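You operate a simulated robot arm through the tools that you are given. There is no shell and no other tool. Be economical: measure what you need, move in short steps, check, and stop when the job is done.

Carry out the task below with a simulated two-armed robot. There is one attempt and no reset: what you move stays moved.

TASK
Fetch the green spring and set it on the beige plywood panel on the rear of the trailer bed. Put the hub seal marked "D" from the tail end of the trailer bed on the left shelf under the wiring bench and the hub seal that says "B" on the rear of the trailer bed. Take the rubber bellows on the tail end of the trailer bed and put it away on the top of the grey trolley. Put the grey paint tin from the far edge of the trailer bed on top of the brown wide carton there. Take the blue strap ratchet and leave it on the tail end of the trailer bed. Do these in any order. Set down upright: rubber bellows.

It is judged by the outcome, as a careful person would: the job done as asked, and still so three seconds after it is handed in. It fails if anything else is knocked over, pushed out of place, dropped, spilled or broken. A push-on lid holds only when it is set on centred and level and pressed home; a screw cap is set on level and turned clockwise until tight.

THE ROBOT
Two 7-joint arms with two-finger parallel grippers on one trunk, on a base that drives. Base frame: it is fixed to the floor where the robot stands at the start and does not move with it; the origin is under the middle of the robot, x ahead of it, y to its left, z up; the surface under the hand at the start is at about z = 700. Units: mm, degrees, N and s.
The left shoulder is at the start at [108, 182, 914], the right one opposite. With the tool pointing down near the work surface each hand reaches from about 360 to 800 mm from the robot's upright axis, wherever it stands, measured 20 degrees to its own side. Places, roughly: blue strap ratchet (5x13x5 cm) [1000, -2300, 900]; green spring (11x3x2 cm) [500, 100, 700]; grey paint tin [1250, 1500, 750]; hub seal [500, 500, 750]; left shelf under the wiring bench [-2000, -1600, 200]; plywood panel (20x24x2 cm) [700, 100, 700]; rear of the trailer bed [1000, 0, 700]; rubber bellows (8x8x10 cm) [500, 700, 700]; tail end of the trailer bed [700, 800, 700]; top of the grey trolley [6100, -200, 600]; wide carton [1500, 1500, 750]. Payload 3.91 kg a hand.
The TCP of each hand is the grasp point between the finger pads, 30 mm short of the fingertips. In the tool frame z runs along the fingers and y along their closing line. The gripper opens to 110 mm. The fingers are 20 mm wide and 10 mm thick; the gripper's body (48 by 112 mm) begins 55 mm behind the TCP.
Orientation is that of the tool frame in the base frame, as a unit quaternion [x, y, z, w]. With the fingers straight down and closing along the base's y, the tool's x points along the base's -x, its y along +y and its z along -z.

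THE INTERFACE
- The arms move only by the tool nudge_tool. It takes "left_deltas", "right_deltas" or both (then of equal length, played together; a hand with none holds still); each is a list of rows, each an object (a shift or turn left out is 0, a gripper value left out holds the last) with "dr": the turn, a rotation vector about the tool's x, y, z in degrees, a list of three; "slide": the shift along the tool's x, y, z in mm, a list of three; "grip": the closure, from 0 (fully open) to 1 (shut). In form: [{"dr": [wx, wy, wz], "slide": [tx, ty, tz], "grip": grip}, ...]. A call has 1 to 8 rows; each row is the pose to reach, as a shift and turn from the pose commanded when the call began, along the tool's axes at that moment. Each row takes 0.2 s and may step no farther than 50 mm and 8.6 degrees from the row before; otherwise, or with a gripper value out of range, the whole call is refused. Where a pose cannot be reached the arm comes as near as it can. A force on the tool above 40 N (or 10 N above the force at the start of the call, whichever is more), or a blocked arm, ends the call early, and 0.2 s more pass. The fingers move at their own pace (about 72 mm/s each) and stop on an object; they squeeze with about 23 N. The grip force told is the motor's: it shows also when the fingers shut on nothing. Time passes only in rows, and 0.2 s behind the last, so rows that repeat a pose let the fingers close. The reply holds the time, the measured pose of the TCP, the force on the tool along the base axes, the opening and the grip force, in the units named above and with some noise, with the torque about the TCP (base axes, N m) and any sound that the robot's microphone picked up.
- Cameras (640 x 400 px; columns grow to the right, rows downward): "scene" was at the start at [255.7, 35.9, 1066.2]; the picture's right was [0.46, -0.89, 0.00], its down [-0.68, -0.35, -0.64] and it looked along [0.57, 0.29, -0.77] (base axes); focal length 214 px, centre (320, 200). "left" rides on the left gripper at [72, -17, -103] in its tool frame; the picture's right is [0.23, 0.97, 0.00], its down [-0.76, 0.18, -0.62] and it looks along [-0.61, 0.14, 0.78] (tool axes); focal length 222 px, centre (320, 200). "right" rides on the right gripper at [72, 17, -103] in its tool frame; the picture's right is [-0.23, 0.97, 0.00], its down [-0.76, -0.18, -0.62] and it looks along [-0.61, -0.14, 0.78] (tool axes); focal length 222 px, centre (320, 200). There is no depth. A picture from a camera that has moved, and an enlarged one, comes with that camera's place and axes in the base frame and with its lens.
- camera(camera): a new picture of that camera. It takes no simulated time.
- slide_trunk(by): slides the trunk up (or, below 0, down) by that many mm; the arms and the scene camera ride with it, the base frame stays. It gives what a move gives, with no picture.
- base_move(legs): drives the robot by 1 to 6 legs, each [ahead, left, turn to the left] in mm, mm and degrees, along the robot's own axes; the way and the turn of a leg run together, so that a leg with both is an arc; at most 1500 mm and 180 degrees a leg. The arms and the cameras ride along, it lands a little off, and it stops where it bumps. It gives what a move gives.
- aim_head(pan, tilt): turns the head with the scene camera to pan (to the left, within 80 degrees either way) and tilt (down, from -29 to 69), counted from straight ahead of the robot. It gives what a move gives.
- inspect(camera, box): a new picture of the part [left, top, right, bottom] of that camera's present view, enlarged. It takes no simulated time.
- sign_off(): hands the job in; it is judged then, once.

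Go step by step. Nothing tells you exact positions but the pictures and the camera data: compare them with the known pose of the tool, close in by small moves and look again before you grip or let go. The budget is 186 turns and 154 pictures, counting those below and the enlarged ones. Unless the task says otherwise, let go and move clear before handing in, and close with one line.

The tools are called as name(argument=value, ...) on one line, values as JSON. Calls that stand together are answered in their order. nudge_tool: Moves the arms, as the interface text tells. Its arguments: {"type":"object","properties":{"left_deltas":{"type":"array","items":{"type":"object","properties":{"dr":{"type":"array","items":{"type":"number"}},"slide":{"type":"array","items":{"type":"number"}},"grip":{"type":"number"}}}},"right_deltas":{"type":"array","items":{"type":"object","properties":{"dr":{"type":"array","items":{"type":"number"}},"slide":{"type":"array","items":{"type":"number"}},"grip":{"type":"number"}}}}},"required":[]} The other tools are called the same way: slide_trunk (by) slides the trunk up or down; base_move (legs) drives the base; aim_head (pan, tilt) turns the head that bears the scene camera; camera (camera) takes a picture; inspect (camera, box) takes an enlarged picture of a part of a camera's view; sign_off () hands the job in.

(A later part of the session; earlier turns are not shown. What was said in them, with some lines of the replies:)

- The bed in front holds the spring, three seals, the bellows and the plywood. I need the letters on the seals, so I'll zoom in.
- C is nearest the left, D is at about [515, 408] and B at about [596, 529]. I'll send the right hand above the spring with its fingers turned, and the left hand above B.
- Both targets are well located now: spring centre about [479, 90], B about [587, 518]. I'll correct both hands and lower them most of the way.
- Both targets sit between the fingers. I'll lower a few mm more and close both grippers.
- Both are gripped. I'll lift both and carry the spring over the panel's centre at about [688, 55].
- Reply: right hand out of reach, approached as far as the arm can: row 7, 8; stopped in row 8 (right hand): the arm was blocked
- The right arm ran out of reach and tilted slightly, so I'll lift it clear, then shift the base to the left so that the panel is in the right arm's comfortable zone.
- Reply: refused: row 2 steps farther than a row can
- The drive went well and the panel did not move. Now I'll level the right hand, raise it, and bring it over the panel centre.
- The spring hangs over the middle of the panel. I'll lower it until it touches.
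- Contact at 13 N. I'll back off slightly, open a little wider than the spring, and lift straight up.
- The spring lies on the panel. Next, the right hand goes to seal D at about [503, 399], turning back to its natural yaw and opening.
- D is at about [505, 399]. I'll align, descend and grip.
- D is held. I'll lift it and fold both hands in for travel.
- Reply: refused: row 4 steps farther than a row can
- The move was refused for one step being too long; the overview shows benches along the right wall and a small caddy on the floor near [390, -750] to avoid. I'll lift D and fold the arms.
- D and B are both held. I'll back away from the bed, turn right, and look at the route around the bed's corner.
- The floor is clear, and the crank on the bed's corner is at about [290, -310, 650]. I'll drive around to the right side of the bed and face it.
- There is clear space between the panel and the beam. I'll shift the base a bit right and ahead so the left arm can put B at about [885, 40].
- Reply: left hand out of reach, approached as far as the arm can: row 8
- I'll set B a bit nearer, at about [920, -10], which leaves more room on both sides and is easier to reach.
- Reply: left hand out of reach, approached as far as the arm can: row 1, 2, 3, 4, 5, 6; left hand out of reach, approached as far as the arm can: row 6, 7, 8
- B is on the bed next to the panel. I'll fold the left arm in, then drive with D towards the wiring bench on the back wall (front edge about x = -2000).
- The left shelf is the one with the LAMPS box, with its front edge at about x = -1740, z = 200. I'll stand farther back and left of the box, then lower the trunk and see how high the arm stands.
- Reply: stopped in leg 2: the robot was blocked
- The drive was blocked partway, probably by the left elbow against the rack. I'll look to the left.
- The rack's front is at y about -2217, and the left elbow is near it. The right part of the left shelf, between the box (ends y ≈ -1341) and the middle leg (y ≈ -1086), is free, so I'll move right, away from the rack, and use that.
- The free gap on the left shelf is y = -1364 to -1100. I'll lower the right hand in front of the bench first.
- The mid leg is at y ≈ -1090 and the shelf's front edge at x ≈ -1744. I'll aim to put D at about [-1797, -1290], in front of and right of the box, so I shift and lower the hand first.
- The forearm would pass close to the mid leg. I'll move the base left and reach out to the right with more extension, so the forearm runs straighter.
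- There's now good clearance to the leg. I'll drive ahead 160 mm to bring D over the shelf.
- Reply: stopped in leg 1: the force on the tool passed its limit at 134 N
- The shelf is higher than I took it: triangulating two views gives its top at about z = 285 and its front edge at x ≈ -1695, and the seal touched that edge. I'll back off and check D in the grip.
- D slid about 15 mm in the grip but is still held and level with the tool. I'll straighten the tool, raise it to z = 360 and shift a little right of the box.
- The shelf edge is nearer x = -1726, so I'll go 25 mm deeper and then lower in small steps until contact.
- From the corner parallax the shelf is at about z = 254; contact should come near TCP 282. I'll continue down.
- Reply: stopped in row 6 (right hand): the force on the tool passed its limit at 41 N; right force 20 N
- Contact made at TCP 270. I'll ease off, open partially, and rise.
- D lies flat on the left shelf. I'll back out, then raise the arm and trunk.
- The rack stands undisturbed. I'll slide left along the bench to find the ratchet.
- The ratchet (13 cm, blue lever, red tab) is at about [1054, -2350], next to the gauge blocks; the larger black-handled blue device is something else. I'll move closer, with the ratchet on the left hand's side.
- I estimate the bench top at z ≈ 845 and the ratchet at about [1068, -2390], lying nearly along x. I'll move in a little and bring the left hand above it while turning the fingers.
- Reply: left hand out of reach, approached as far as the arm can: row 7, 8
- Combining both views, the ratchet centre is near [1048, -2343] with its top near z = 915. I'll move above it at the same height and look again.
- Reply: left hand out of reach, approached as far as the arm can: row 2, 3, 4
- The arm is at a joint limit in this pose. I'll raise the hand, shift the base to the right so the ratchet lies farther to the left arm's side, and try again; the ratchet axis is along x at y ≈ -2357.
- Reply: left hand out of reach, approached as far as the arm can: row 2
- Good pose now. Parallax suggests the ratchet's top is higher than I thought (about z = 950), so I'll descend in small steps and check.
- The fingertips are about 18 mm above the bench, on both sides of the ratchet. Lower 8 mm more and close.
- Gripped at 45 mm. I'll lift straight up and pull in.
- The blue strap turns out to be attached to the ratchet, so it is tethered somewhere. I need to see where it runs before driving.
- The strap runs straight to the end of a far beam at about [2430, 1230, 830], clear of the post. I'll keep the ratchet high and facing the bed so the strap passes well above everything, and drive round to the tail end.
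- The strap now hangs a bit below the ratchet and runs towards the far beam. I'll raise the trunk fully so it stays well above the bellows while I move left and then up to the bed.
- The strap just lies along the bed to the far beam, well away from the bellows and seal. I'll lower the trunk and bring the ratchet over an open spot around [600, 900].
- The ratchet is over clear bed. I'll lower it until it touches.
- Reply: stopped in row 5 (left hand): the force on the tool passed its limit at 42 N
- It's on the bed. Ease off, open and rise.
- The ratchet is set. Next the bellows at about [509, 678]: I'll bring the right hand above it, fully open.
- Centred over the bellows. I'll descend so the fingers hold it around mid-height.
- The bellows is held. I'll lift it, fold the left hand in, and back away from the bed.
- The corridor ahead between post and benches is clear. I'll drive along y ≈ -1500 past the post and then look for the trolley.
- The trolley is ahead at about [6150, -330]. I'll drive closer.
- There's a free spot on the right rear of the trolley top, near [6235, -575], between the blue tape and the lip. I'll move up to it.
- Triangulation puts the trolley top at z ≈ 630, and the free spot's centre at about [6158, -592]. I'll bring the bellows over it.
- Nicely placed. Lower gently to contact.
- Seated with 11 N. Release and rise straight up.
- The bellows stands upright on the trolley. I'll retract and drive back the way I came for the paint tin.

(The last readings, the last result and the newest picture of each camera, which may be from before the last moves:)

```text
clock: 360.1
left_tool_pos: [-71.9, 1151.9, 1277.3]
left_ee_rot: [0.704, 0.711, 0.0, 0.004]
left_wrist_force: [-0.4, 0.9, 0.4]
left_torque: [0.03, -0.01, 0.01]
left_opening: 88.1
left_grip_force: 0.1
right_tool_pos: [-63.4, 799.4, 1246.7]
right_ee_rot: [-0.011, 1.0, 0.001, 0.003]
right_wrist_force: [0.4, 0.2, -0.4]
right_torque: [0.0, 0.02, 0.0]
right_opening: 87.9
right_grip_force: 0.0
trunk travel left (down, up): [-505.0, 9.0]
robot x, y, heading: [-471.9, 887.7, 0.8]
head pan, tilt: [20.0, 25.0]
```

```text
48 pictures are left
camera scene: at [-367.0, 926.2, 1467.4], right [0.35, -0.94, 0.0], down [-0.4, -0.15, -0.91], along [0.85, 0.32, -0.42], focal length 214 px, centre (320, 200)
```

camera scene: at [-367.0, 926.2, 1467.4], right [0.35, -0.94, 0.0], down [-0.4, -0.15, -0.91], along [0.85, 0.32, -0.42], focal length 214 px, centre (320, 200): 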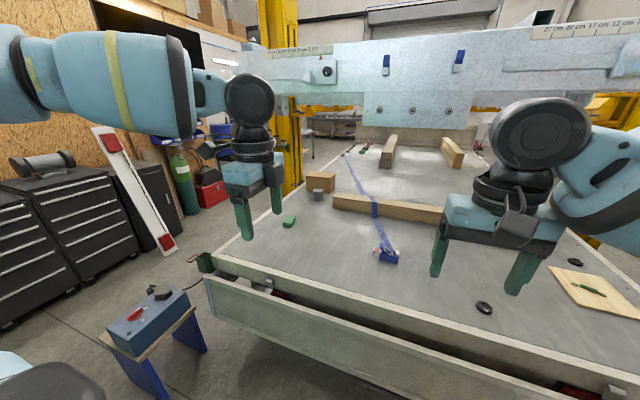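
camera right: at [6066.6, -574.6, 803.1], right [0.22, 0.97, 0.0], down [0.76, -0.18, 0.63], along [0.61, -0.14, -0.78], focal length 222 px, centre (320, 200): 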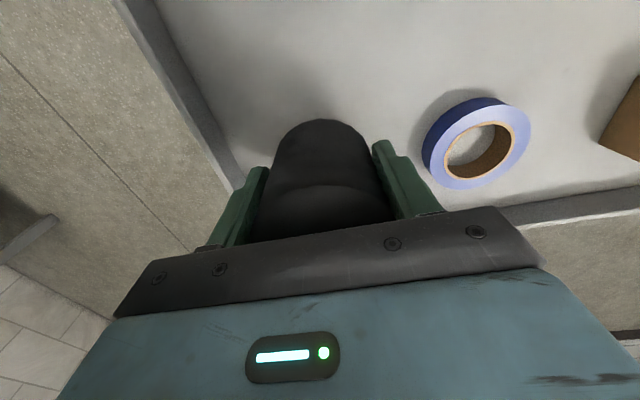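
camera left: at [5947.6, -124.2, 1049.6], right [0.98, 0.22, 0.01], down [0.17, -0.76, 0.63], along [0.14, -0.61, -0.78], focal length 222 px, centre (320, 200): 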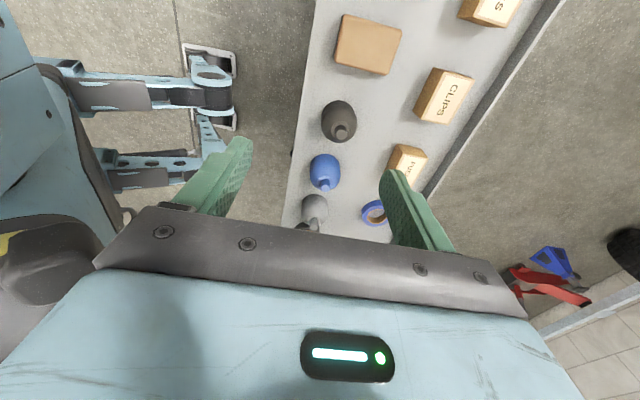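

The tin is at about [1218, 1552] and the carton at about [1400, 1550], near the bed's left edge. The left side of the trailer looks clear beyond the small stool, so I'll go around that way.

base_move(legs=[[-200, 0, -0.8], [0, 1450, 0], [0, 150, 0]])

aim_head(pan=0, tilt=25)

camera(camera="scene")

```text
clock: 375.7
left_tool_pos: [-264.4, 2748.0, 1277.2]
left_ee_rot: [0.71, 0.705, 0.001, 0.004]
left_wrist_force: [0.0, 0.4, -0.4]
left_torque: [0.05, -0.02, 0.01]
left_opening: 88.2
left_grip_force: 0.0
right_tool_pos: [-260.8, 2394.4, 1247.1]
right_ee_rot: [-0.004, 1.0, 0.001, 0.004]
right_wrist_force: [-0.2, -0.6, -0.4]
right_torque: [-0.02, 0.0, 0.03]
right_opening: 88.1
right_grip_force: 0.0
trunk travel left (down, up): [-505.0, 9.0]
robot x, y, heading: [-670.7, 2492.7, -0.3]
head pan, tilt: [20.0, 25.0]
```

```text
clock: 376.6
left_tool_pos: [-265.2, 2748.6, 1276.6]
left_ee_rot: [0.71, 0.704, 0.001, 0.006]
left_wrist_force: [0.2, 0.2, -0.6]
left_torque: [0.0, 0.0, -0.02]
left_opening: 88.1
left_grip_force: 0.0
right_tool_pos: [-260.4, 2394.6, 1246.7]
right_ee_rot: [-0.003, 1.0, 0.0, 0.003]
right_wrist_force: [-0.7, 1.0, -0.6]
right_torque: [-0.02, 0.01, -0.01]
right_opening: 88.1
right_grip_force: 0.0
trunk travel left (down, up): [-505.0, 9.0]
robot x, y, heading: [-672.2, 2491.8, -0.2]
head pan, tilt: [0.0, 25.0]
```

```text
47 pictures are left
camera scene: at [-557.2, 2495.0, 1467.4], right [0.0, -1.0, 0.0], down [-0.42, 0.0, -0.91], along [0.91, 0.0, -0.42], focal length 214 px, centre (320, 200)
```

scene: 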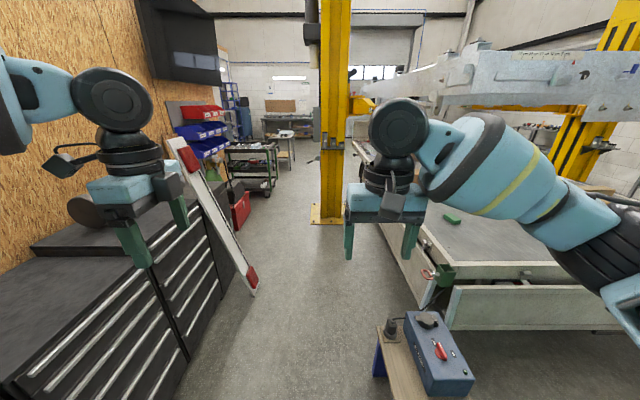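

The stool is nearer my path than I thought (left edge y ≈ 2230), so I'll swing further left past it, then come back in before the leaning level stick.

base_move(legs=[[0, 190, 0.3], [1080, 0, 0], [350, -320, 0]])

camera(camera="scene")

```text
clock: 387.0
left_tool_pos: [1162.6, 2627.8, 1276.1]
left_ee_rot: [0.706, 0.709, 0.001, 0.005]
left_wrist_force: [0.1, -0.7, 0.3]
left_torque: [-0.02, 0.0, 0.03]
left_opening: 88.0
left_grip_force: 0.1
right_tool_pos: [1171.2, 2273.5, 1247.0]
right_ee_rot: [-0.007, 1.0, 0.0, 0.004]
right_wrist_force: [0.4, -1.0, -0.5]
right_torque: [-0.02, 0.0, -0.01]
right_opening: 88.0
right_grip_force: 0.1
trunk travel left (down, up): [-505.0, 9.0]
robot x, y, heading: [759.7, 2370.9, 0.2]
head pan, tilt: [0.0, 25.0]
```

```text
46 pictures are left
camera scene: at [873.1, 2370.9, 1467.5], right [0.01, -1.0, 0.0], down [-0.42, 0.0, -0.91], along [0.91, 0.01, -0.42], focal length 214 px, centre (320, 200)
```

scene: 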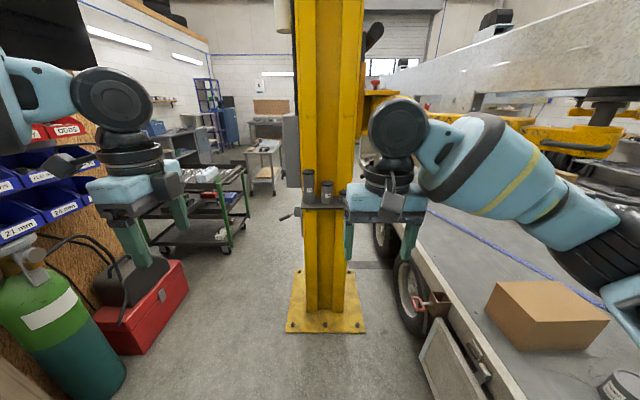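

I'm beside the bed now. I'll lower the trunk, go ahead a little, and turn to face the bed.

slide_trunk(by=-330)

base_move(legs=[[310, 0, 0], [0, 0, -90]])

aim_head(pan=15, tilt=40)

camera(camera="scene")

```text
clock: 390.2
left_tool_pos: [1163.0, 2627.6, 947.1]
left_ee_rot: [0.706, 0.708, 0.002, 0.005]
left_wrist_force: [-0.5, 0.7, -0.4]
left_torque: [0.02, 0.01, -0.03]
left_opening: 88.0
left_grip_force: 0.1
right_tool_pos: [1169.9, 2273.3, 917.7]
right_ee_rot: [-0.008, 1.0, 0.001, 0.004]
right_wrist_force: [0.8, 0.0, 0.3]
right_torque: [-0.01, -0.02, -0.01]
right_opening: 88.1
right_grip_force: 0.0
trunk travel left (down, up): [-175.0, 339.0]
robot x, y, heading: [761.9, 2363.7, 0.3]
head pan, tilt: [0.0, 25.0]
```

```text
clock: 396.1
left_tool_pos: [1334.8, 1968.6, 946.6]
left_ee_rot: [1.0, 0.008, -0.002, 0.003]
left_wrist_force: [-0.2, 0.0, -0.1]
left_torque: [0.0, 0.0, 0.02]
left_opening: 88.0
left_grip_force: 0.1
right_tool_pos: [981.7, 1957.3, 917.5]
right_ee_rot: [0.695, 0.719, -0.002, 0.003]
right_wrist_force: [-0.3, 0.3, 0.1]
right_torque: [-0.01, 0.0, -0.03]
right_opening: 88.1
right_grip_force: 0.0
trunk travel left (down, up): [-175.0, 339.0]
robot x, y, heading: [1069.9, 2371.0, -88.8]
head pan, tilt: [0.0, 25.0]
```

```text
clock: 396.9
left_tool_pos: [1335.7, 1968.9, 946.5]
left_ee_rot: [1.0, 0.009, -0.003, 0.003]
left_wrist_force: [0.1, 0.8, 0.1]
left_torque: [0.0, 0.0, -0.01]
left_opening: 88.3
left_grip_force: 0.1
right_tool_pos: [980.8, 1957.7, 916.2]
right_ee_rot: [0.696, 0.718, -0.001, 0.003]
right_wrist_force: [0.0, -0.1, 0.8]
right_torque: [-0.03, -0.02, 0.0]
right_opening: 87.7
right_grip_force: 0.0
trunk travel left (down, up): [-175.0, 339.0]
robot x, y, heading: [1073.4, 2372.5, -88.6]
head pan, tilt: [15.0, 40.0]
```

```text
45 pictures are left
camera scene: at [1099.8, 2104.2, 1080.8], right [-0.96, -0.28, 0.0], down [-0.18, 0.62, -0.77], along [0.21, -0.74, -0.64], focal length 214 px, centre (320, 200)
```

scene: 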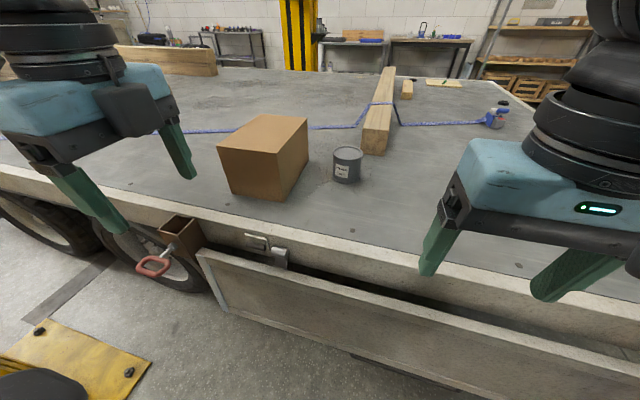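

The tin is at about [1175, 1547], ~87 mm wide and 90 mm tall; the carton spans x 1314–1500, y 1495–1700 with its top near z = 850. I'll move closer and turn the left hand to its natural yaw.

base_move(legs=[[190, 0, -1.3]])

nudge_tool(left_deltas=[{"dr": [0, 0, -8.5], "slide": [-15, 0, -8], "grip": 0}, {"dr": [0, 0, -17], "slide": [-30, 0, -16]}, {"dr": [0, 0, -25.5], "slide": [-45, 0, -24]}, {"dr": [0, 0, -34], "slide": [-60, 0, -24]}, {"dr": [0, 0, -42.5], "slide": [-75, 0, -24]}, {"dr": [0, 0, -51], "slide": [-90, 0, -24]}, {"dr": [0, 0, -59.5], "slide": [-105, 0, -24]}, {"dr": [0, 0, -68], "slide": [-120, 0, -24]}])

nudge_tool(left_deltas=[{"dr": [0, 0, -8]}, {"dr": [0, 0, -16]}, {"dr": [0, 0, -22]}, {"dr": [0, 0, -22]}])

camera(camera="scene")

```text
clock: 398.4
left_tool_pos: [1327.3, 1772.5, 947.4]
left_ee_rot: [1.0, -0.002, -0.003, 0.004]
left_wrist_force: [-0.1, -0.8, 0.3]
left_torque: [0.02, 0.03, 0.0]
left_opening: 87.7
left_grip_force: 0.1
right_tool_pos: [973.8, 1768.4, 916.5]
right_ee_rot: [0.704, 0.71, -0.003, 0.003]
right_wrist_force: [-0.3, -0.6, -0.2]
right_torque: [0.01, 0.0, 0.03]
right_opening: 87.9
right_grip_force: 0.1
trunk travel left (down, up): [-175.0, 339.0]
robot x, y, heading: [1069.5, 2182.6, -90.0]
head pan, tilt: [15.0, 40.0]
```

```text
clock: 400.2
left_tool_pos: [1207.0, 1772.7, 971.8]
left_ee_rot: [0.83, 0.558, -0.005, 0.002]
left_wrist_force: [-0.4, 0.6, 1.0]
left_torque: [0.02, -0.02, 0.0]
left_opening: 110.1
left_grip_force: 0.2
right_tool_pos: [974.3, 1767.8, 916.9]
right_ee_rot: [0.704, 0.71, -0.002, 0.003]
right_wrist_force: [-0.1, 0.2, 0.3]
right_torque: [0.03, 0.0, -0.02]
right_opening: 87.8
right_grip_force: 0.0
trunk travel left (down, up): [-175.0, 339.0]
robot x, y, heading: [1074.0, 2180.5, -90.1]
head pan, tilt: [15.0, 40.0]
```

```text
clock: 401.2
left_tool_pos: [1206.7, 1773.9, 971.9]
left_ee_rot: [0.709, 0.705, -0.005, 0.001]
left_wrist_force: [0.2, 0.0, 0.2]
left_torque: [0.04, -0.01, -0.02]
left_opening: 109.9
left_grip_force: 0.2
right_tool_pos: [974.3, 1768.5, 916.7]
right_ee_rot: [0.704, 0.71, -0.002, 0.002]
right_wrist_force: [0.8, -0.1, 0.5]
right_torque: [0.0, 0.0, -0.01]
right_opening: 87.9
right_grip_force: 0.0
trunk travel left (down, up): [-175.0, 339.0]
robot x, y, heading: [1074.3, 2180.8, -90.3]
head pan, tilt: [15.0, 40.0]
```

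```text
44 pictures are left
camera scene: at [1095.6, 1914.0, 1080.7], right [-0.97, -0.26, 0.0], down [-0.17, 0.62, -0.77], along [0.2, -0.74, -0.64], focal length 214 px, centre (320, 200)
```

scene: 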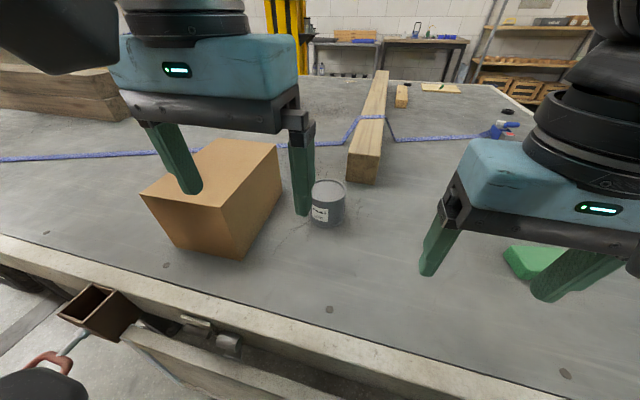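

nudge_tool(left_deltas=[{"slide": [-45, -6, 0]}, {"slide": [-90, -12, 0]}, {"slide": [-135, -18, 10]}, {"slide": [-180, -24, 25]}, {"slide": [-225, -30, 45]}, {"slide": [-229, -30, 65]}, {"slide": [-229, -30, 65]}])

camera(camera="left")

camera(camera="scene")

```text
clock: 402.8
left_tool_pos: [1255.5, 1603.9, 918.6]
left_ee_rot: [0.708, 0.707, -0.005, 0.001]
left_wrist_force: [-0.2, 0.8, -0.1]
left_torque: [-0.01, 0.0, 0.06]
left_opening: 110.3
left_grip_force: 0.1
left hand out of reach, approached as far as the arm can: row 2, 3, 4, 5, 6, 7
right_tool_pos: [974.0, 1768.6, 915.6]
right_ee_rot: [0.704, 0.71, -0.002, 0.004]
right_wrist_force: [-0.2, 0.8, 0.6]
right_torque: [-0.03, -0.01, -0.01]
right_opening: 87.9
right_grip_force: 0.2
trunk travel left (down, up): [-175.0, 339.0]
robot x, y, heading: [1072.4, 2181.5, -90.1]
head pan, tilt: [15.0, 40.0]
```

```text
43 pictures are left
camera left: at [1239.6, 1677.6, 1021.3], right [0.97, 0.23, -0.01], down [0.18, -0.76, 0.63], along [0.14, -0.61, -0.78], focal length 222 px, centre (320, 200)
```

left: 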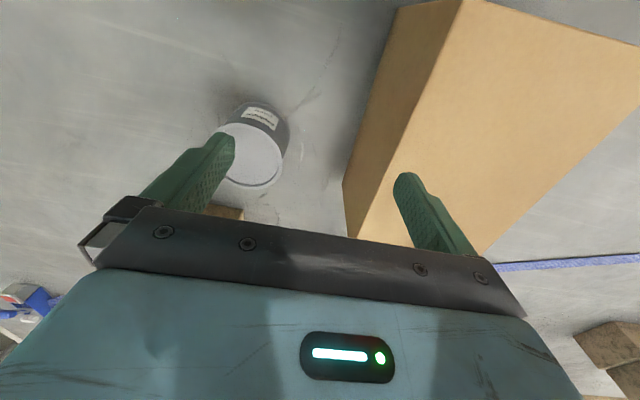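

```text
42 pictures are left
camera scene: at [1095.5, 1913.7, 1080.7], right [-0.97, -0.26, 0.0], down [-0.17, 0.62, -0.77], along [0.2, -0.74, -0.64], focal length 214 px, centre (320, 200)
```

scene: 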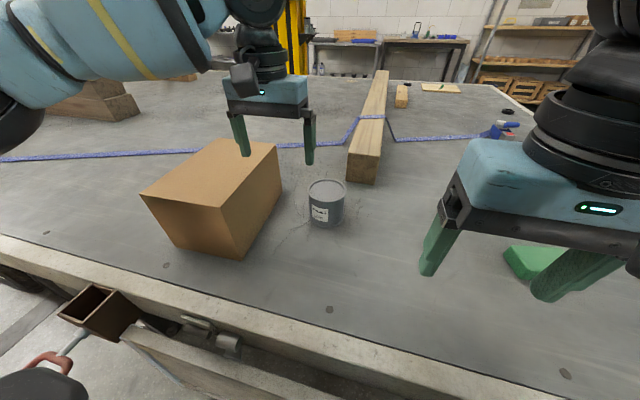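

The left arm is limited on the inward side again. I'll shift the base 95 mm to the right (−x) so the tin lies more to the left hand's side.

base_move(legs=[[0, -95, 0]])

nudge_tool(left_deltas=[{"slide": [-25, 8, 0]}, {"slide": [-50, 20, 0]}, {"slide": [-58, 24, 0]}, {"slide": [-58, 24, 0]}])

camera(camera="left")

```text
clock: 404.3
left_tool_pos: [1161.4, 1605.0, 918.4]
left_ee_rot: [0.708, 0.706, -0.006, 0.0]
left_wrist_force: [-0.5, -0.4, 0.2]
left_torque: [0.03, 0.01, -0.01]
left_opening: 109.9
left_grip_force: 0.2
right_tool_pos: [878.6, 1769.4, 916.3]
right_ee_rot: [0.704, 0.71, -0.002, 0.003]
right_wrist_force: [-0.2, 0.2, 0.0]
right_torque: [0.01, 0.01, -0.01]
right_opening: 88.0
right_grip_force: 0.2
trunk travel left (down, up): [-175.0, 339.0]
robot x, y, heading: [975.0, 2183.0, -90.1]
head pan, tilt: [15.0, 40.0]
```

```text
clock: 405.3
left_tool_pos: [1201.2, 1564.1, 915.0]
left_ee_rot: [0.708, 0.707, -0.005, 0.001]
left_wrist_force: [0.3, 0.5, 0.4]
left_torque: [0.01, 0.01, 0.01]
left_opening: 109.9
left_grip_force: 0.1
left hand out of reach, approached as far as the arm can: row 1, 2, 3, 4
right_tool_pos: [879.0, 1769.1, 916.6]
right_ee_rot: [0.704, 0.71, -0.002, 0.003]
right_wrist_force: [0.3, 0.3, 0.8]
right_torque: [0.02, 0.01, -0.03]
right_opening: 88.0
right_grip_force: 0.1
trunk travel left (down, up): [-175.0, 339.0]
robot x, y, heading: [976.7, 2181.9, -90.1]
head pan, tilt: [15.0, 40.0]
```

```text
41 pictures are left
camera left: at [1185.6, 1639.6, 1018.1], right [0.97, 0.23, -0.01], down [0.18, -0.76, 0.63], along [0.14, -0.61, -0.78], focal length 222 px, centre (320, 200)
```

left: 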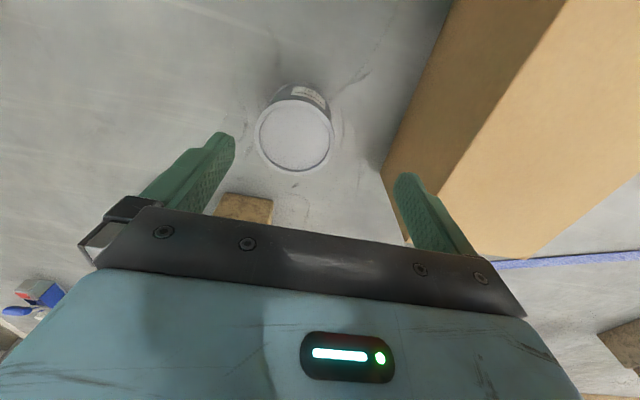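

Rather than push the joints, I'll turn the base 20° to the right so that the tin and carton come well out on the left side.

base_move(legs=[[0, 0, -20]])

nudge_tool(left_deltas=[{"slide": [0, 45, 0]}, {"slide": [0, 90, 0]}, {"slide": [10, 135, 0]}, {"slide": [30, 170, 0]}, {"slide": [45, 190, 0]}, {"slide": [45, 190, 0]}])

camera(camera="left")

```text
clock: 406.8
left_tool_pos: [976.5, 1527.3, 915.5]
left_ee_rot: [0.819, 0.573, -0.005, 0.0]
left_wrist_force: [-0.6, -0.1, 0.2]
left_torque: [0.0, -0.02, -0.01]
left_opening: 110.0
left_grip_force: 0.1
right_tool_pos: [744.4, 1828.2, 916.8]
right_ee_rot: [0.817, 0.577, -0.002, 0.003]
right_wrist_force: [-0.4, 0.1, 0.1]
right_torque: [0.04, 0.03, 0.01]
right_opening: 88.1
right_grip_force: 0.0
trunk travel left (down, up): [-175.0, 339.0]
robot x, y, heading: [976.1, 2181.7, -110.3]
head pan, tilt: [15.0, 40.0]
```

```text
clock: 408.2
left_tool_pos: [1171.2, 1502.5, 911.9]
left_ee_rot: [0.819, 0.574, -0.006, 0.0]
left_wrist_force: [-1.1, -0.1, -0.5]
left_torque: [0.02, -0.01, 0.01]
left_opening: 110.1
left_grip_force: 0.1
right_tool_pos: [743.5, 1827.3, 916.2]
right_ee_rot: [0.817, 0.576, -0.003, 0.003]
right_wrist_force: [0.4, 0.1, 0.0]
right_torque: [0.0, -0.02, -0.03]
right_opening: 87.9
right_grip_force: 0.1
trunk travel left (down, up): [-175.0, 339.0]
robot x, y, heading: [981.3, 2182.0, -110.3]
head pan, tilt: [15.0, 40.0]
```

```text
40 pictures are left
camera left: at [1181.2, 1578.5, 1016.0], right [0.99, -0.12, -0.01], down [-0.09, -0.77, 0.63], along [-0.08, -0.62, -0.78], focal length 222 px, centre (320, 200)
```

left: 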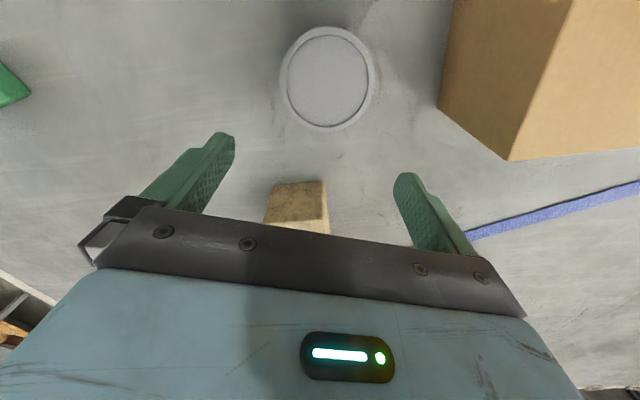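

Reach is fine now. The tin's centre is at about [1183, 1538]; I'll centre over it and lower to just above.

nudge_tool(left_deltas=[{"slide": [38, -1, 0]}, {"slide": [38, -1, 30]}, {"slide": [38, -1, 55]}, {"slide": [38, -1, 55]}])

camera(camera="left")

camera(camera="scene")

```text
clock: 409.2
left_tool_pos: [1183.4, 1539.3, 858.6]
left_ee_rot: [0.819, 0.573, -0.006, 0.0]
left_wrist_force: [0.2, 0.0, -0.2]
left_torque: [0.01, 0.0, -0.02]
left_opening: 109.9
left_grip_force: 0.0
right_tool_pos: [743.9, 1827.9, 915.5]
right_ee_rot: [0.817, 0.577, -0.003, 0.002]
right_wrist_force: [-0.7, -0.3, 0.4]
right_torque: [-0.03, 0.0, 0.02]
right_opening: 88.3
right_grip_force: 0.2
trunk travel left (down, up): [-175.0, 339.0]
robot x, y, heading: [979.1, 2179.7, -110.2]
head pan, tilt: [15.0, 40.0]
```

```text
39 pictures are left
camera left: at [1192.7, 1614.3, 961.5], right [0.99, -0.12, -0.01], down [-0.09, -0.77, 0.63], along [-0.08, -0.62, -0.78], focal length 222 px, centre (320, 200)
```

left: 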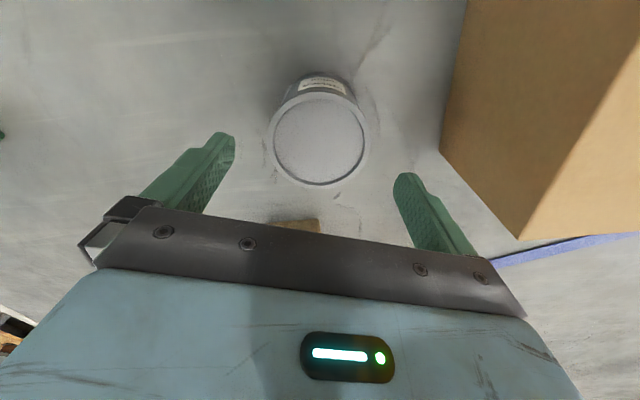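

```text
38 pictures are left
camera scene: at [907.9, 1923.0, 1080.7], right [-1.0, 0.09, 0.0], down [0.06, 0.64, -0.77], along [-0.07, -0.76, -0.64], focal length 214 px, centre (320, 200)
```

scene: 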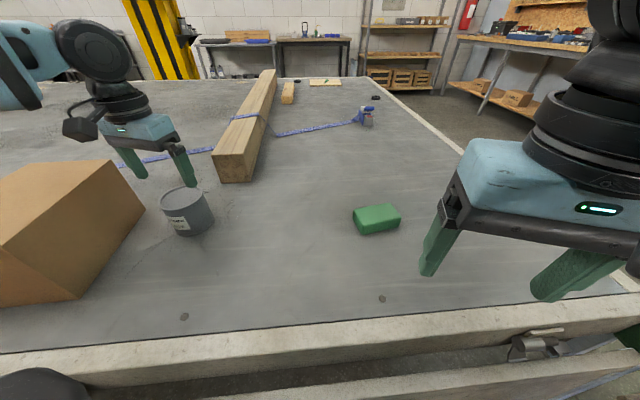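

nudge_tool(left_deltas=[{"slide": [3, 0, 30]}, {"slide": [3, 0, 60]}, {"slide": [3, 0, 90]}, {"slide": [3, 0, 108]}, {"slide": [3, 0, 108]}])

camera(camera="left")

inspect(camera="scene", box=[80, 120, 260, 260])

```text
clock: 410.4
left_tool_pos: [1183.0, 1542.6, 749.9]
left_ee_rot: [0.819, 0.573, -0.006, -0.001]
left_wrist_force: [0.6, -1.1, -0.5]
left_torque: [0.01, -0.02, -0.02]
left_opening: 109.9
left_grip_force: 0.0
right_tool_pos: [744.9, 1827.3, 916.9]
right_ee_rot: [0.817, 0.577, -0.002, 0.003]
right_wrist_force: [-0.7, 0.3, 0.1]
right_torque: [-0.02, 0.01, 0.02]
right_opening: 87.9
right_grip_force: 0.1
trunk travel left (down, up): [-175.0, 339.0]
robot x, y, heading: [974.0, 2179.1, -110.2]
head pan, tilt: [15.0, 40.0]
```

```text
37 pictures are left
camera left: at [1193.0, 1617.5, 853.2], right [0.99, -0.12, -0.01], down [-0.09, -0.77, 0.63], along [-0.08, -0.62, -0.78], focal length 222 px, centre (320, 200)
```

left: 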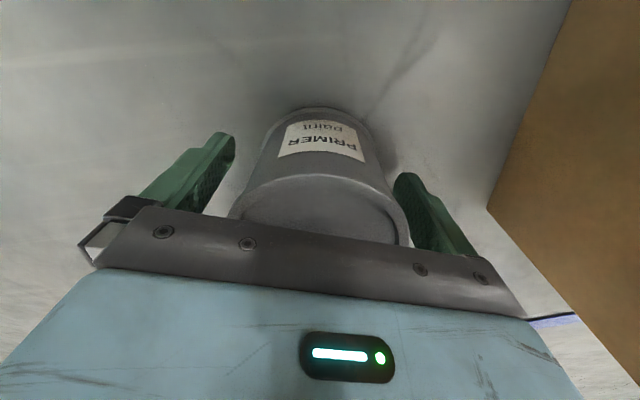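

```text
2.86 times, centred on (170, 190) of scene
camera zoom: at [908.0, 1923.0, 1080.8], right [-1.0, 0.09, 0.0], down [0.06, 0.64, -0.77], along [-0.07, -0.76, -0.64], focal length 613 px, centre (749, 229)
```

zoom: 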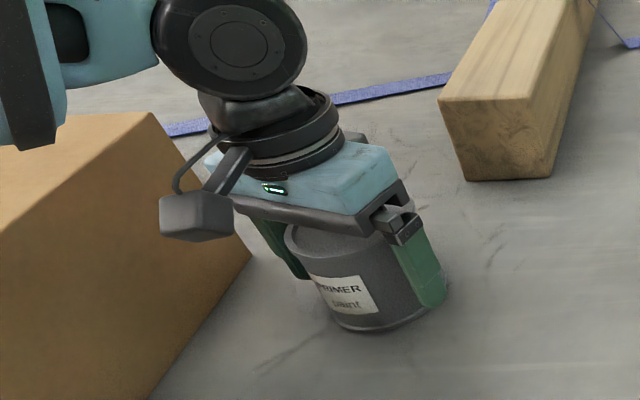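

The fingers straddle the tin. Close and test-lift.

nudge_tool(left_deltas=[{"grip": 1}, {}, {}, {"slide": [0, 0, -10]}, {"slide": [0, 0, -30]}, {"slide": [0, 0, -30]}])

inspect(camera="scene", box=[80, 120, 260, 260])

```text
clock: 411.8
left_tool_pos: [1184.1, 1542.2, 779.7]
left_ee_rot: [0.819, 0.574, -0.005, -0.001]
left_wrist_force: [0.3, 0.9, -4.8]
left_torque: [0.07, -0.01, -0.04]
left_opening: 88.8
left_grip_force: 23.3
right_tool_pos: [745.0, 1827.8, 915.9]
right_ee_rot: [0.817, 0.577, -0.003, 0.003]
right_wrist_force: [-0.6, 0.2, 0.2]
right_torque: [0.0, 0.02, -0.01]
right_opening: 88.0
right_grip_force: 0.1
trunk travel left (down, up): [-175.0, 339.0]
robot x, y, heading: [978.1, 2179.3, -109.9]
head pan, tilt: [15.0, 40.0]
```

```text
2.86 times, centred on (170, 190) of scene
camera zoom: at [908.1, 1922.5, 1080.6], right [-1.0, 0.09, 0.0], down [0.06, 0.64, -0.77], along [-0.07, -0.76, -0.64], focal length 613 px, centre (749, 229)
```

zoom: 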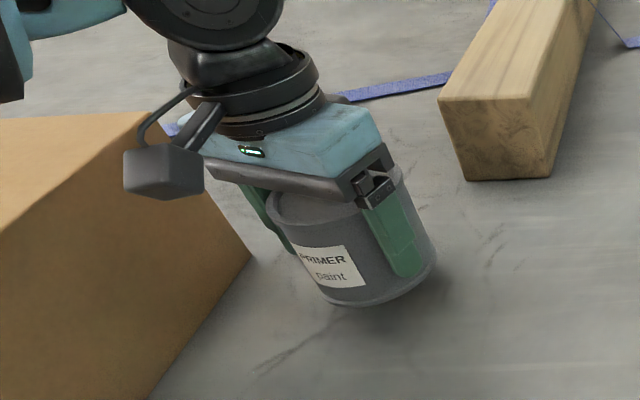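

nudge_tool(left_deltas=[{"slide": [0, 0, -45]}, {"slide": [0, 0, -90]}, {"slide": [0, 0, -135]}, {"slide": [0, 0, -175]}, {"slide": [25, 38, -180]}, {"slide": [50, 76, -180]}, {"slide": [75, 113, -180]}, {"slide": [100, 150, -180]}])

aim_head(pan=45, tilt=40)

camera(camera="scene")

camera(camera="left")

```text
clock: 413.6
left_tool_pos: [1362.4, 1584.8, 958.3]
left_ee_rot: [0.82, 0.572, -0.007, -0.002]
left_wrist_force: [0.8, -0.6, -5.0]
left_torque: [0.09, -0.05, -0.01]
left_opening: 89.1
left_grip_force: 22.7
right_tool_pos: [745.3, 1826.8, 916.4]
right_ee_rot: [0.817, 0.577, -0.002, 0.002]
right_wrist_force: [-0.3, -0.5, -0.2]
right_torque: [0.01, -0.01, -0.04]
right_opening: 87.9
right_grip_force: 0.2
trunk travel left (down, up): [-175.0, 339.0]
robot x, y, heading: [975.8, 2184.8, -110.2]
head pan, tilt: [15.0, 40.0]
```

```text
clock: 414.6
left_tool_pos: [1360.6, 1584.8, 958.7]
left_ee_rot: [0.819, 0.574, -0.006, 0.0]
left_wrist_force: [-0.9, -0.1, -4.9]
left_torque: [0.1, -0.02, 0.01]
left_opening: 88.7
left_grip_force: 23.3
right_tool_pos: [745.3, 1828.4, 916.4]
right_ee_rot: [0.816, 0.578, -0.003, 0.002]
right_wrist_force: [0.4, -0.1, -1.0]
right_torque: [0.0, -0.02, 0.01]
right_opening: 88.0
right_grip_force: 0.0
trunk travel left (down, up): [-175.0, 339.0]
robot x, y, heading: [978.7, 2179.7, -110.0]
head pan, tilt: [45.0, 40.0]
```

```text
34 pictures are left
camera scene: at [951.5, 1930.1, 1080.7], right [-0.91, -0.42, 0.0], down [-0.27, 0.58, -0.77], along [0.32, -0.69, -0.64], focal length 214 px, centre (320, 200)
```

scene: 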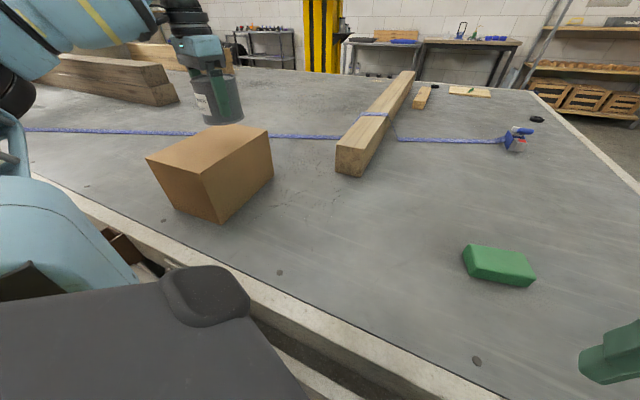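

```text
33 pictures are left
camera left: at [1371.3, 1660.0, 1061.0], right [0.99, -0.12, -0.01], down [-0.09, -0.77, 0.63], along [-0.08, -0.62, -0.78], focal length 222 px, centre (320, 200)
```

left: 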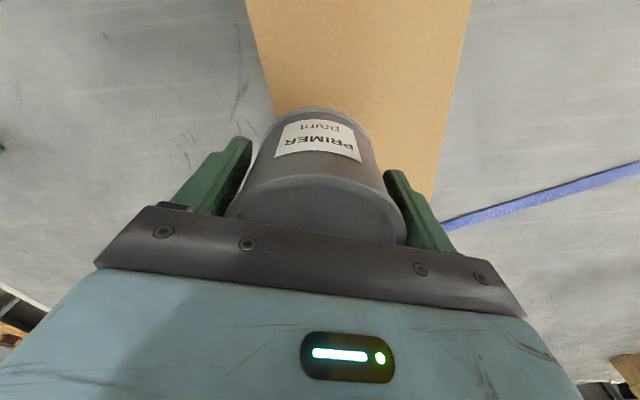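

The carton's top spans x ≈ 1315–1482, y ≈ 1485–1705, centred about [1398, 1594]. I'll centre the tin over it and lower.

nudge_tool(left_deltas=[{"slide": [21, 32, 0]}, {"slide": [21, 32, 15]}, {"slide": [21, 32, 30]}, {"slide": [21, 32, 38]}, {"slide": [21, 32, 38]}])

camera(camera="left")

inspect(camera="scene", box=[120, 50, 300, 230])

```text
clock: 415.8
left_tool_pos: [1397.2, 1594.7, 919.3]
left_ee_rot: [0.819, 0.573, -0.005, 0.0]
left_wrist_force: [-0.4, -0.1, -5.9]
left_torque: [0.06, 0.0, 0.02]
left_opening: 88.8
left_grip_force: 22.8
right_tool_pos: [743.2, 1828.7, 917.1]
right_ee_rot: [0.817, 0.577, -0.003, 0.003]
right_wrist_force: [1.1, 0.2, -0.4]
right_torque: [-0.01, -0.02, 0.01]
right_opening: 88.1
right_grip_force: 0.0
trunk travel left (down, up): [-175.0, 339.0]
robot x, y, heading: [977.3, 2184.2, -110.3]
head pan, tilt: [45.0, 40.0]
```

```text
32 pictures are left
camera left: at [1407.8, 1669.1, 1022.6], right [0.99, -0.12, -0.01], down [-0.09, -0.77, 0.63], along [-0.08, -0.62, -0.78], focal length 222 px, centre (320, 200)
```

left: 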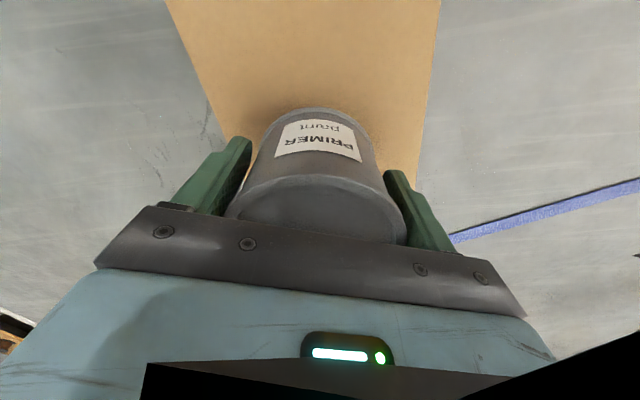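

```text
2.22 times, centred on (210, 140) of scene
camera zoom: at [951.6, 1930.2, 1080.7], right [-0.91, -0.42, 0.0], down [-0.27, 0.58, -0.77], along [0.32, -0.69, -0.64], focal length 477 px, centre (564, 333)
```

zoom: 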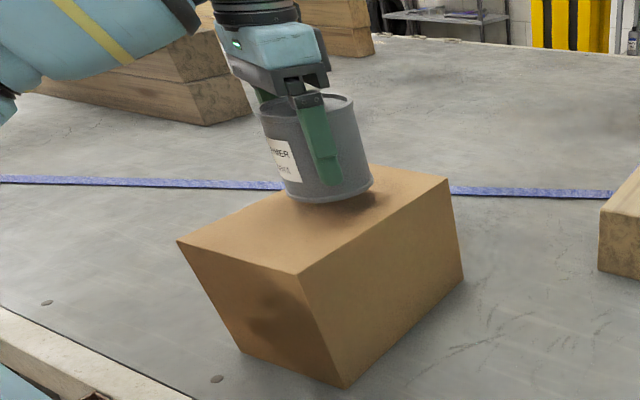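

nudge_tool(left_deltas=[{"slide": [8, 0, 4]}, {"slide": [8, 0, 8]}, {"slide": [8, 0, 11]}, {"slide": [8, 0, 14]}, {"slide": [8, 0, 17]}, {"slide": [8, 0, 20]}, {"slide": [8, 0, 20]}])

```text
clock: 417.4
left_tool_pos: [1400.9, 1600.4, 899.3]
left_ee_rot: [0.819, 0.574, -0.006, -0.001]
left_wrist_force: [1.0, -1.1, -0.2]
left_torque: [-0.02, -0.27, -0.01]
left_opening: 88.8
left_grip_force: 23.2
right_tool_pos: [743.9, 1827.7, 915.6]
right_ee_rot: [0.816, 0.577, -0.003, 0.003]
right_wrist_force: [0.4, 0.3, 0.8]
right_torque: [-0.02, -0.02, -0.01]
right_opening: 87.9
right_grip_force: 0.0
trunk travel left (down, up): [-175.0, 339.0]
robot x, y, heading: [979.6, 2179.7, -110.4]
head pan, tilt: [45.0, 40.0]
```

The weight is now on the carton. Half a millimetre more, then release and rise.

nudge_tool(left_deltas=[{"slide": [0, 0, 0.5]}, {"slide": [0, 0, 0.5], "grip": 0}, {"slide": [0, 0, 0.5]}, {"slide": [0, 0, 0.5]}, {"slide": [0, 0, -30]}, {"slide": [0, 0, -70]}, {"slide": [0, 0, -110]}, {"slide": [20, -30, -125]}])

inspect(camera="scene", box=[120, 50, 300, 230])

camera(camera="left")

```text
clock: 419.2
left_tool_pos: [1380.6, 1632.6, 1024.9]
left_ee_rot: [0.819, 0.574, -0.005, 0.0]
left_wrist_force: [0.0, -0.6, -0.9]
left_torque: [-0.02, -0.03, 0.02]
left_opening: 110.1
left_grip_force: 0.1
right_tool_pos: [744.9, 1828.5, 916.6]
right_ee_rot: [0.817, 0.577, -0.003, 0.004]
right_wrist_force: [0.2, 0.7, 0.2]
right_torque: [-0.01, 0.0, -0.01]
right_opening: 88.0
right_grip_force: 0.1
trunk travel left (down, up): [-175.0, 339.0]
robot x, y, heading: [981.0, 2180.3, -110.2]
head pan, tilt: [45.0, 40.0]
```

```text
2.22 times, centred on (210, 140) of scene
camera zoom: at [951.1, 1931.4, 1081.0], right [-0.91, -0.42, 0.0], down [-0.27, 0.58, -0.77], along [0.32, -0.7, -0.64], focal length 477 px, centre (564, 333)
```

zoom: 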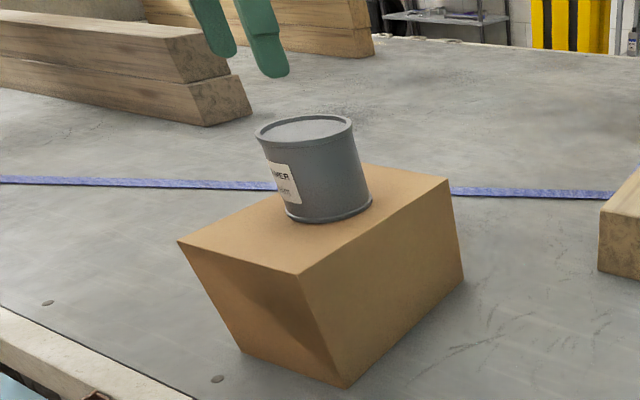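

```text
29 pictures are left
camera left: at [1389.9, 1707.5, 1129.2], right [0.99, -0.12, -0.01], down [-0.09, -0.77, 0.63], along [-0.08, -0.62, -0.78], focal length 222 px, centre (320, 200)
```

left: 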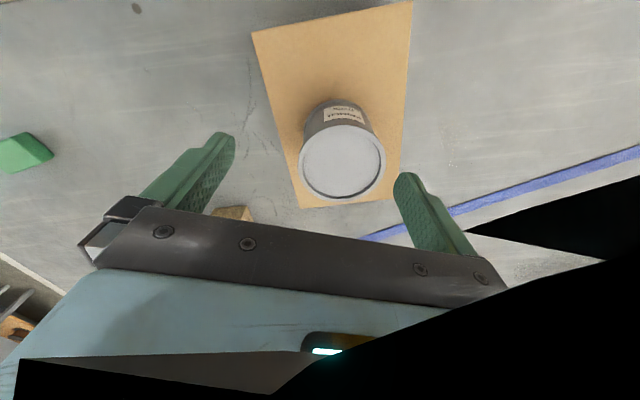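

The tin stands firmly on the carton. I'll pull the arm clear, back off a little and take one last look at the bed.

nudge_tool(left_deltas=[{"slide": [40, -10, -20]}, {"slide": [80, -20, -30]}, {"slide": [120, -30, -30]}, {"slide": [160, -40, -30]}])

base_move(legs=[[-150, 0, 0]])

aim_head(pan=30, tilt=25)

camera(camera="scene")

inspect(camera="scene", box=[360, 60, 560, 180])

```text
clock: 420.2
left_tool_pos: [1397.1, 1797.2, 1054.9]
left_ee_rot: [0.82, 0.573, -0.006, -0.001]
left_wrist_force: [-0.2, -0.2, 0.5]
left_torque: [-0.02, -0.04, 0.02]
left_opening: 110.2
left_grip_force: 0.1
right_tool_pos: [744.8, 1828.6, 916.1]
right_ee_rot: [0.817, 0.577, -0.003, 0.003]
right_wrist_force: [-0.8, 0.1, -0.8]
right_torque: [0.0, -0.01, -0.02]
right_opening: 88.0
right_grip_force: 0.0
trunk travel left (down, up): [-175.0, 339.0]
robot x, y, heading: [977.4, 2184.2, -110.1]
head pan, tilt: [45.0, 40.0]
```

```text
clock: 421.6
left_tool_pos: [1448.1, 1936.2, 1054.5]
left_ee_rot: [0.82, 0.573, -0.006, -0.001]
left_wrist_force: [0.2, 0.0, 0.7]
left_torque: [-0.06, 0.0, 0.01]
left_opening: 109.9
left_grip_force: 0.0
right_tool_pos: [796.6, 1969.1, 916.9]
right_ee_rot: [0.817, 0.577, -0.003, 0.003]
right_wrist_force: [0.1, 0.6, -0.5]
right_torque: [0.01, 0.02, -0.01]
right_opening: 88.0
right_grip_force: 0.1
trunk travel left (down, up): [-175.0, 339.0]
robot x, y, heading: [1028.2, 2322.4, -110.2]
head pan, tilt: [45.0, 40.0]
```

```text
clock: 422.3
left_tool_pos: [1449.1, 1935.8, 1052.8]
left_ee_rot: [0.819, 0.573, -0.005, -0.001]
left_wrist_force: [-0.6, 0.0, -0.3]
left_torque: [-0.01, -0.01, 0.01]
left_opening: 109.9
left_grip_force: 0.1
right_tool_pos: [794.2, 1968.6, 916.8]
right_ee_rot: [0.817, 0.577, -0.003, 0.003]
right_wrist_force: [-0.1, 1.4, 0.0]
right_torque: [-0.01, -0.01, 0.02]
right_opening: 88.0
right_grip_force: 0.0
trunk travel left (down, up): [-175.0, 339.0]
robot x, y, heading: [1033.5, 2326.6, -110.3]
head pan, tilt: [30.0, 25.0]
```

```text
28 pictures are left
camera scene: at [982.7, 2057.6, 1104.0], right [-0.99, -0.17, 0.0], down [-0.07, 0.42, -0.91], along [0.16, -0.89, -0.42], focal length 214 px, centre (320, 200)
```

scene: 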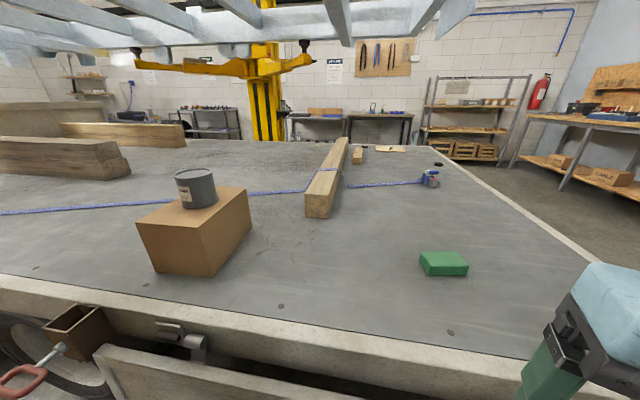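

```text
3.20 times, centred on (460, 120) of scene
camera zoom: at [982.7, 2057.6, 1104.0], right [-0.99, -0.17, 0.0], down [-0.07, 0.42, -0.91], along [0.16, -0.89, -0.42], focal length 686 px, centre (-128, 456)
```

zoom: 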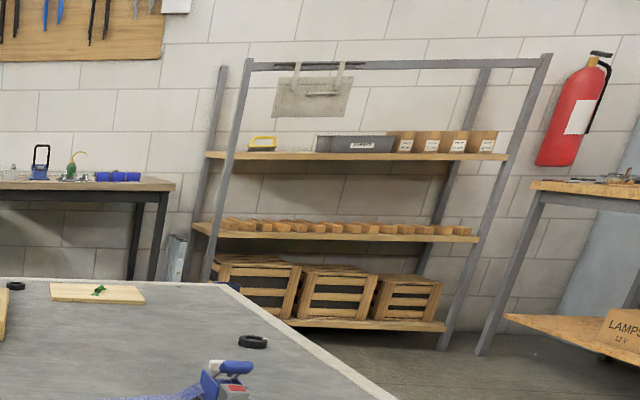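

Everything is in place: the spring on the panel, B beside it, the ratchet at the tail end, the tin on the carton, and both hands are clear. Handing in.

sign_off()

```text
The job is handed in.
```

All the moves are done and handed in: spring on the plywood panel, seal D on the left shelf under the wiring bench, seal B on the rear of the bed beside the panel, bellows upright on the grey trolley, ratchet on the tail end, and paint tin on the carton. On the way, the left arm was blocked once near the rack by the wiring bench and D bumped the shelf's front edge; nothing looked out of place in the pictures afterwards.
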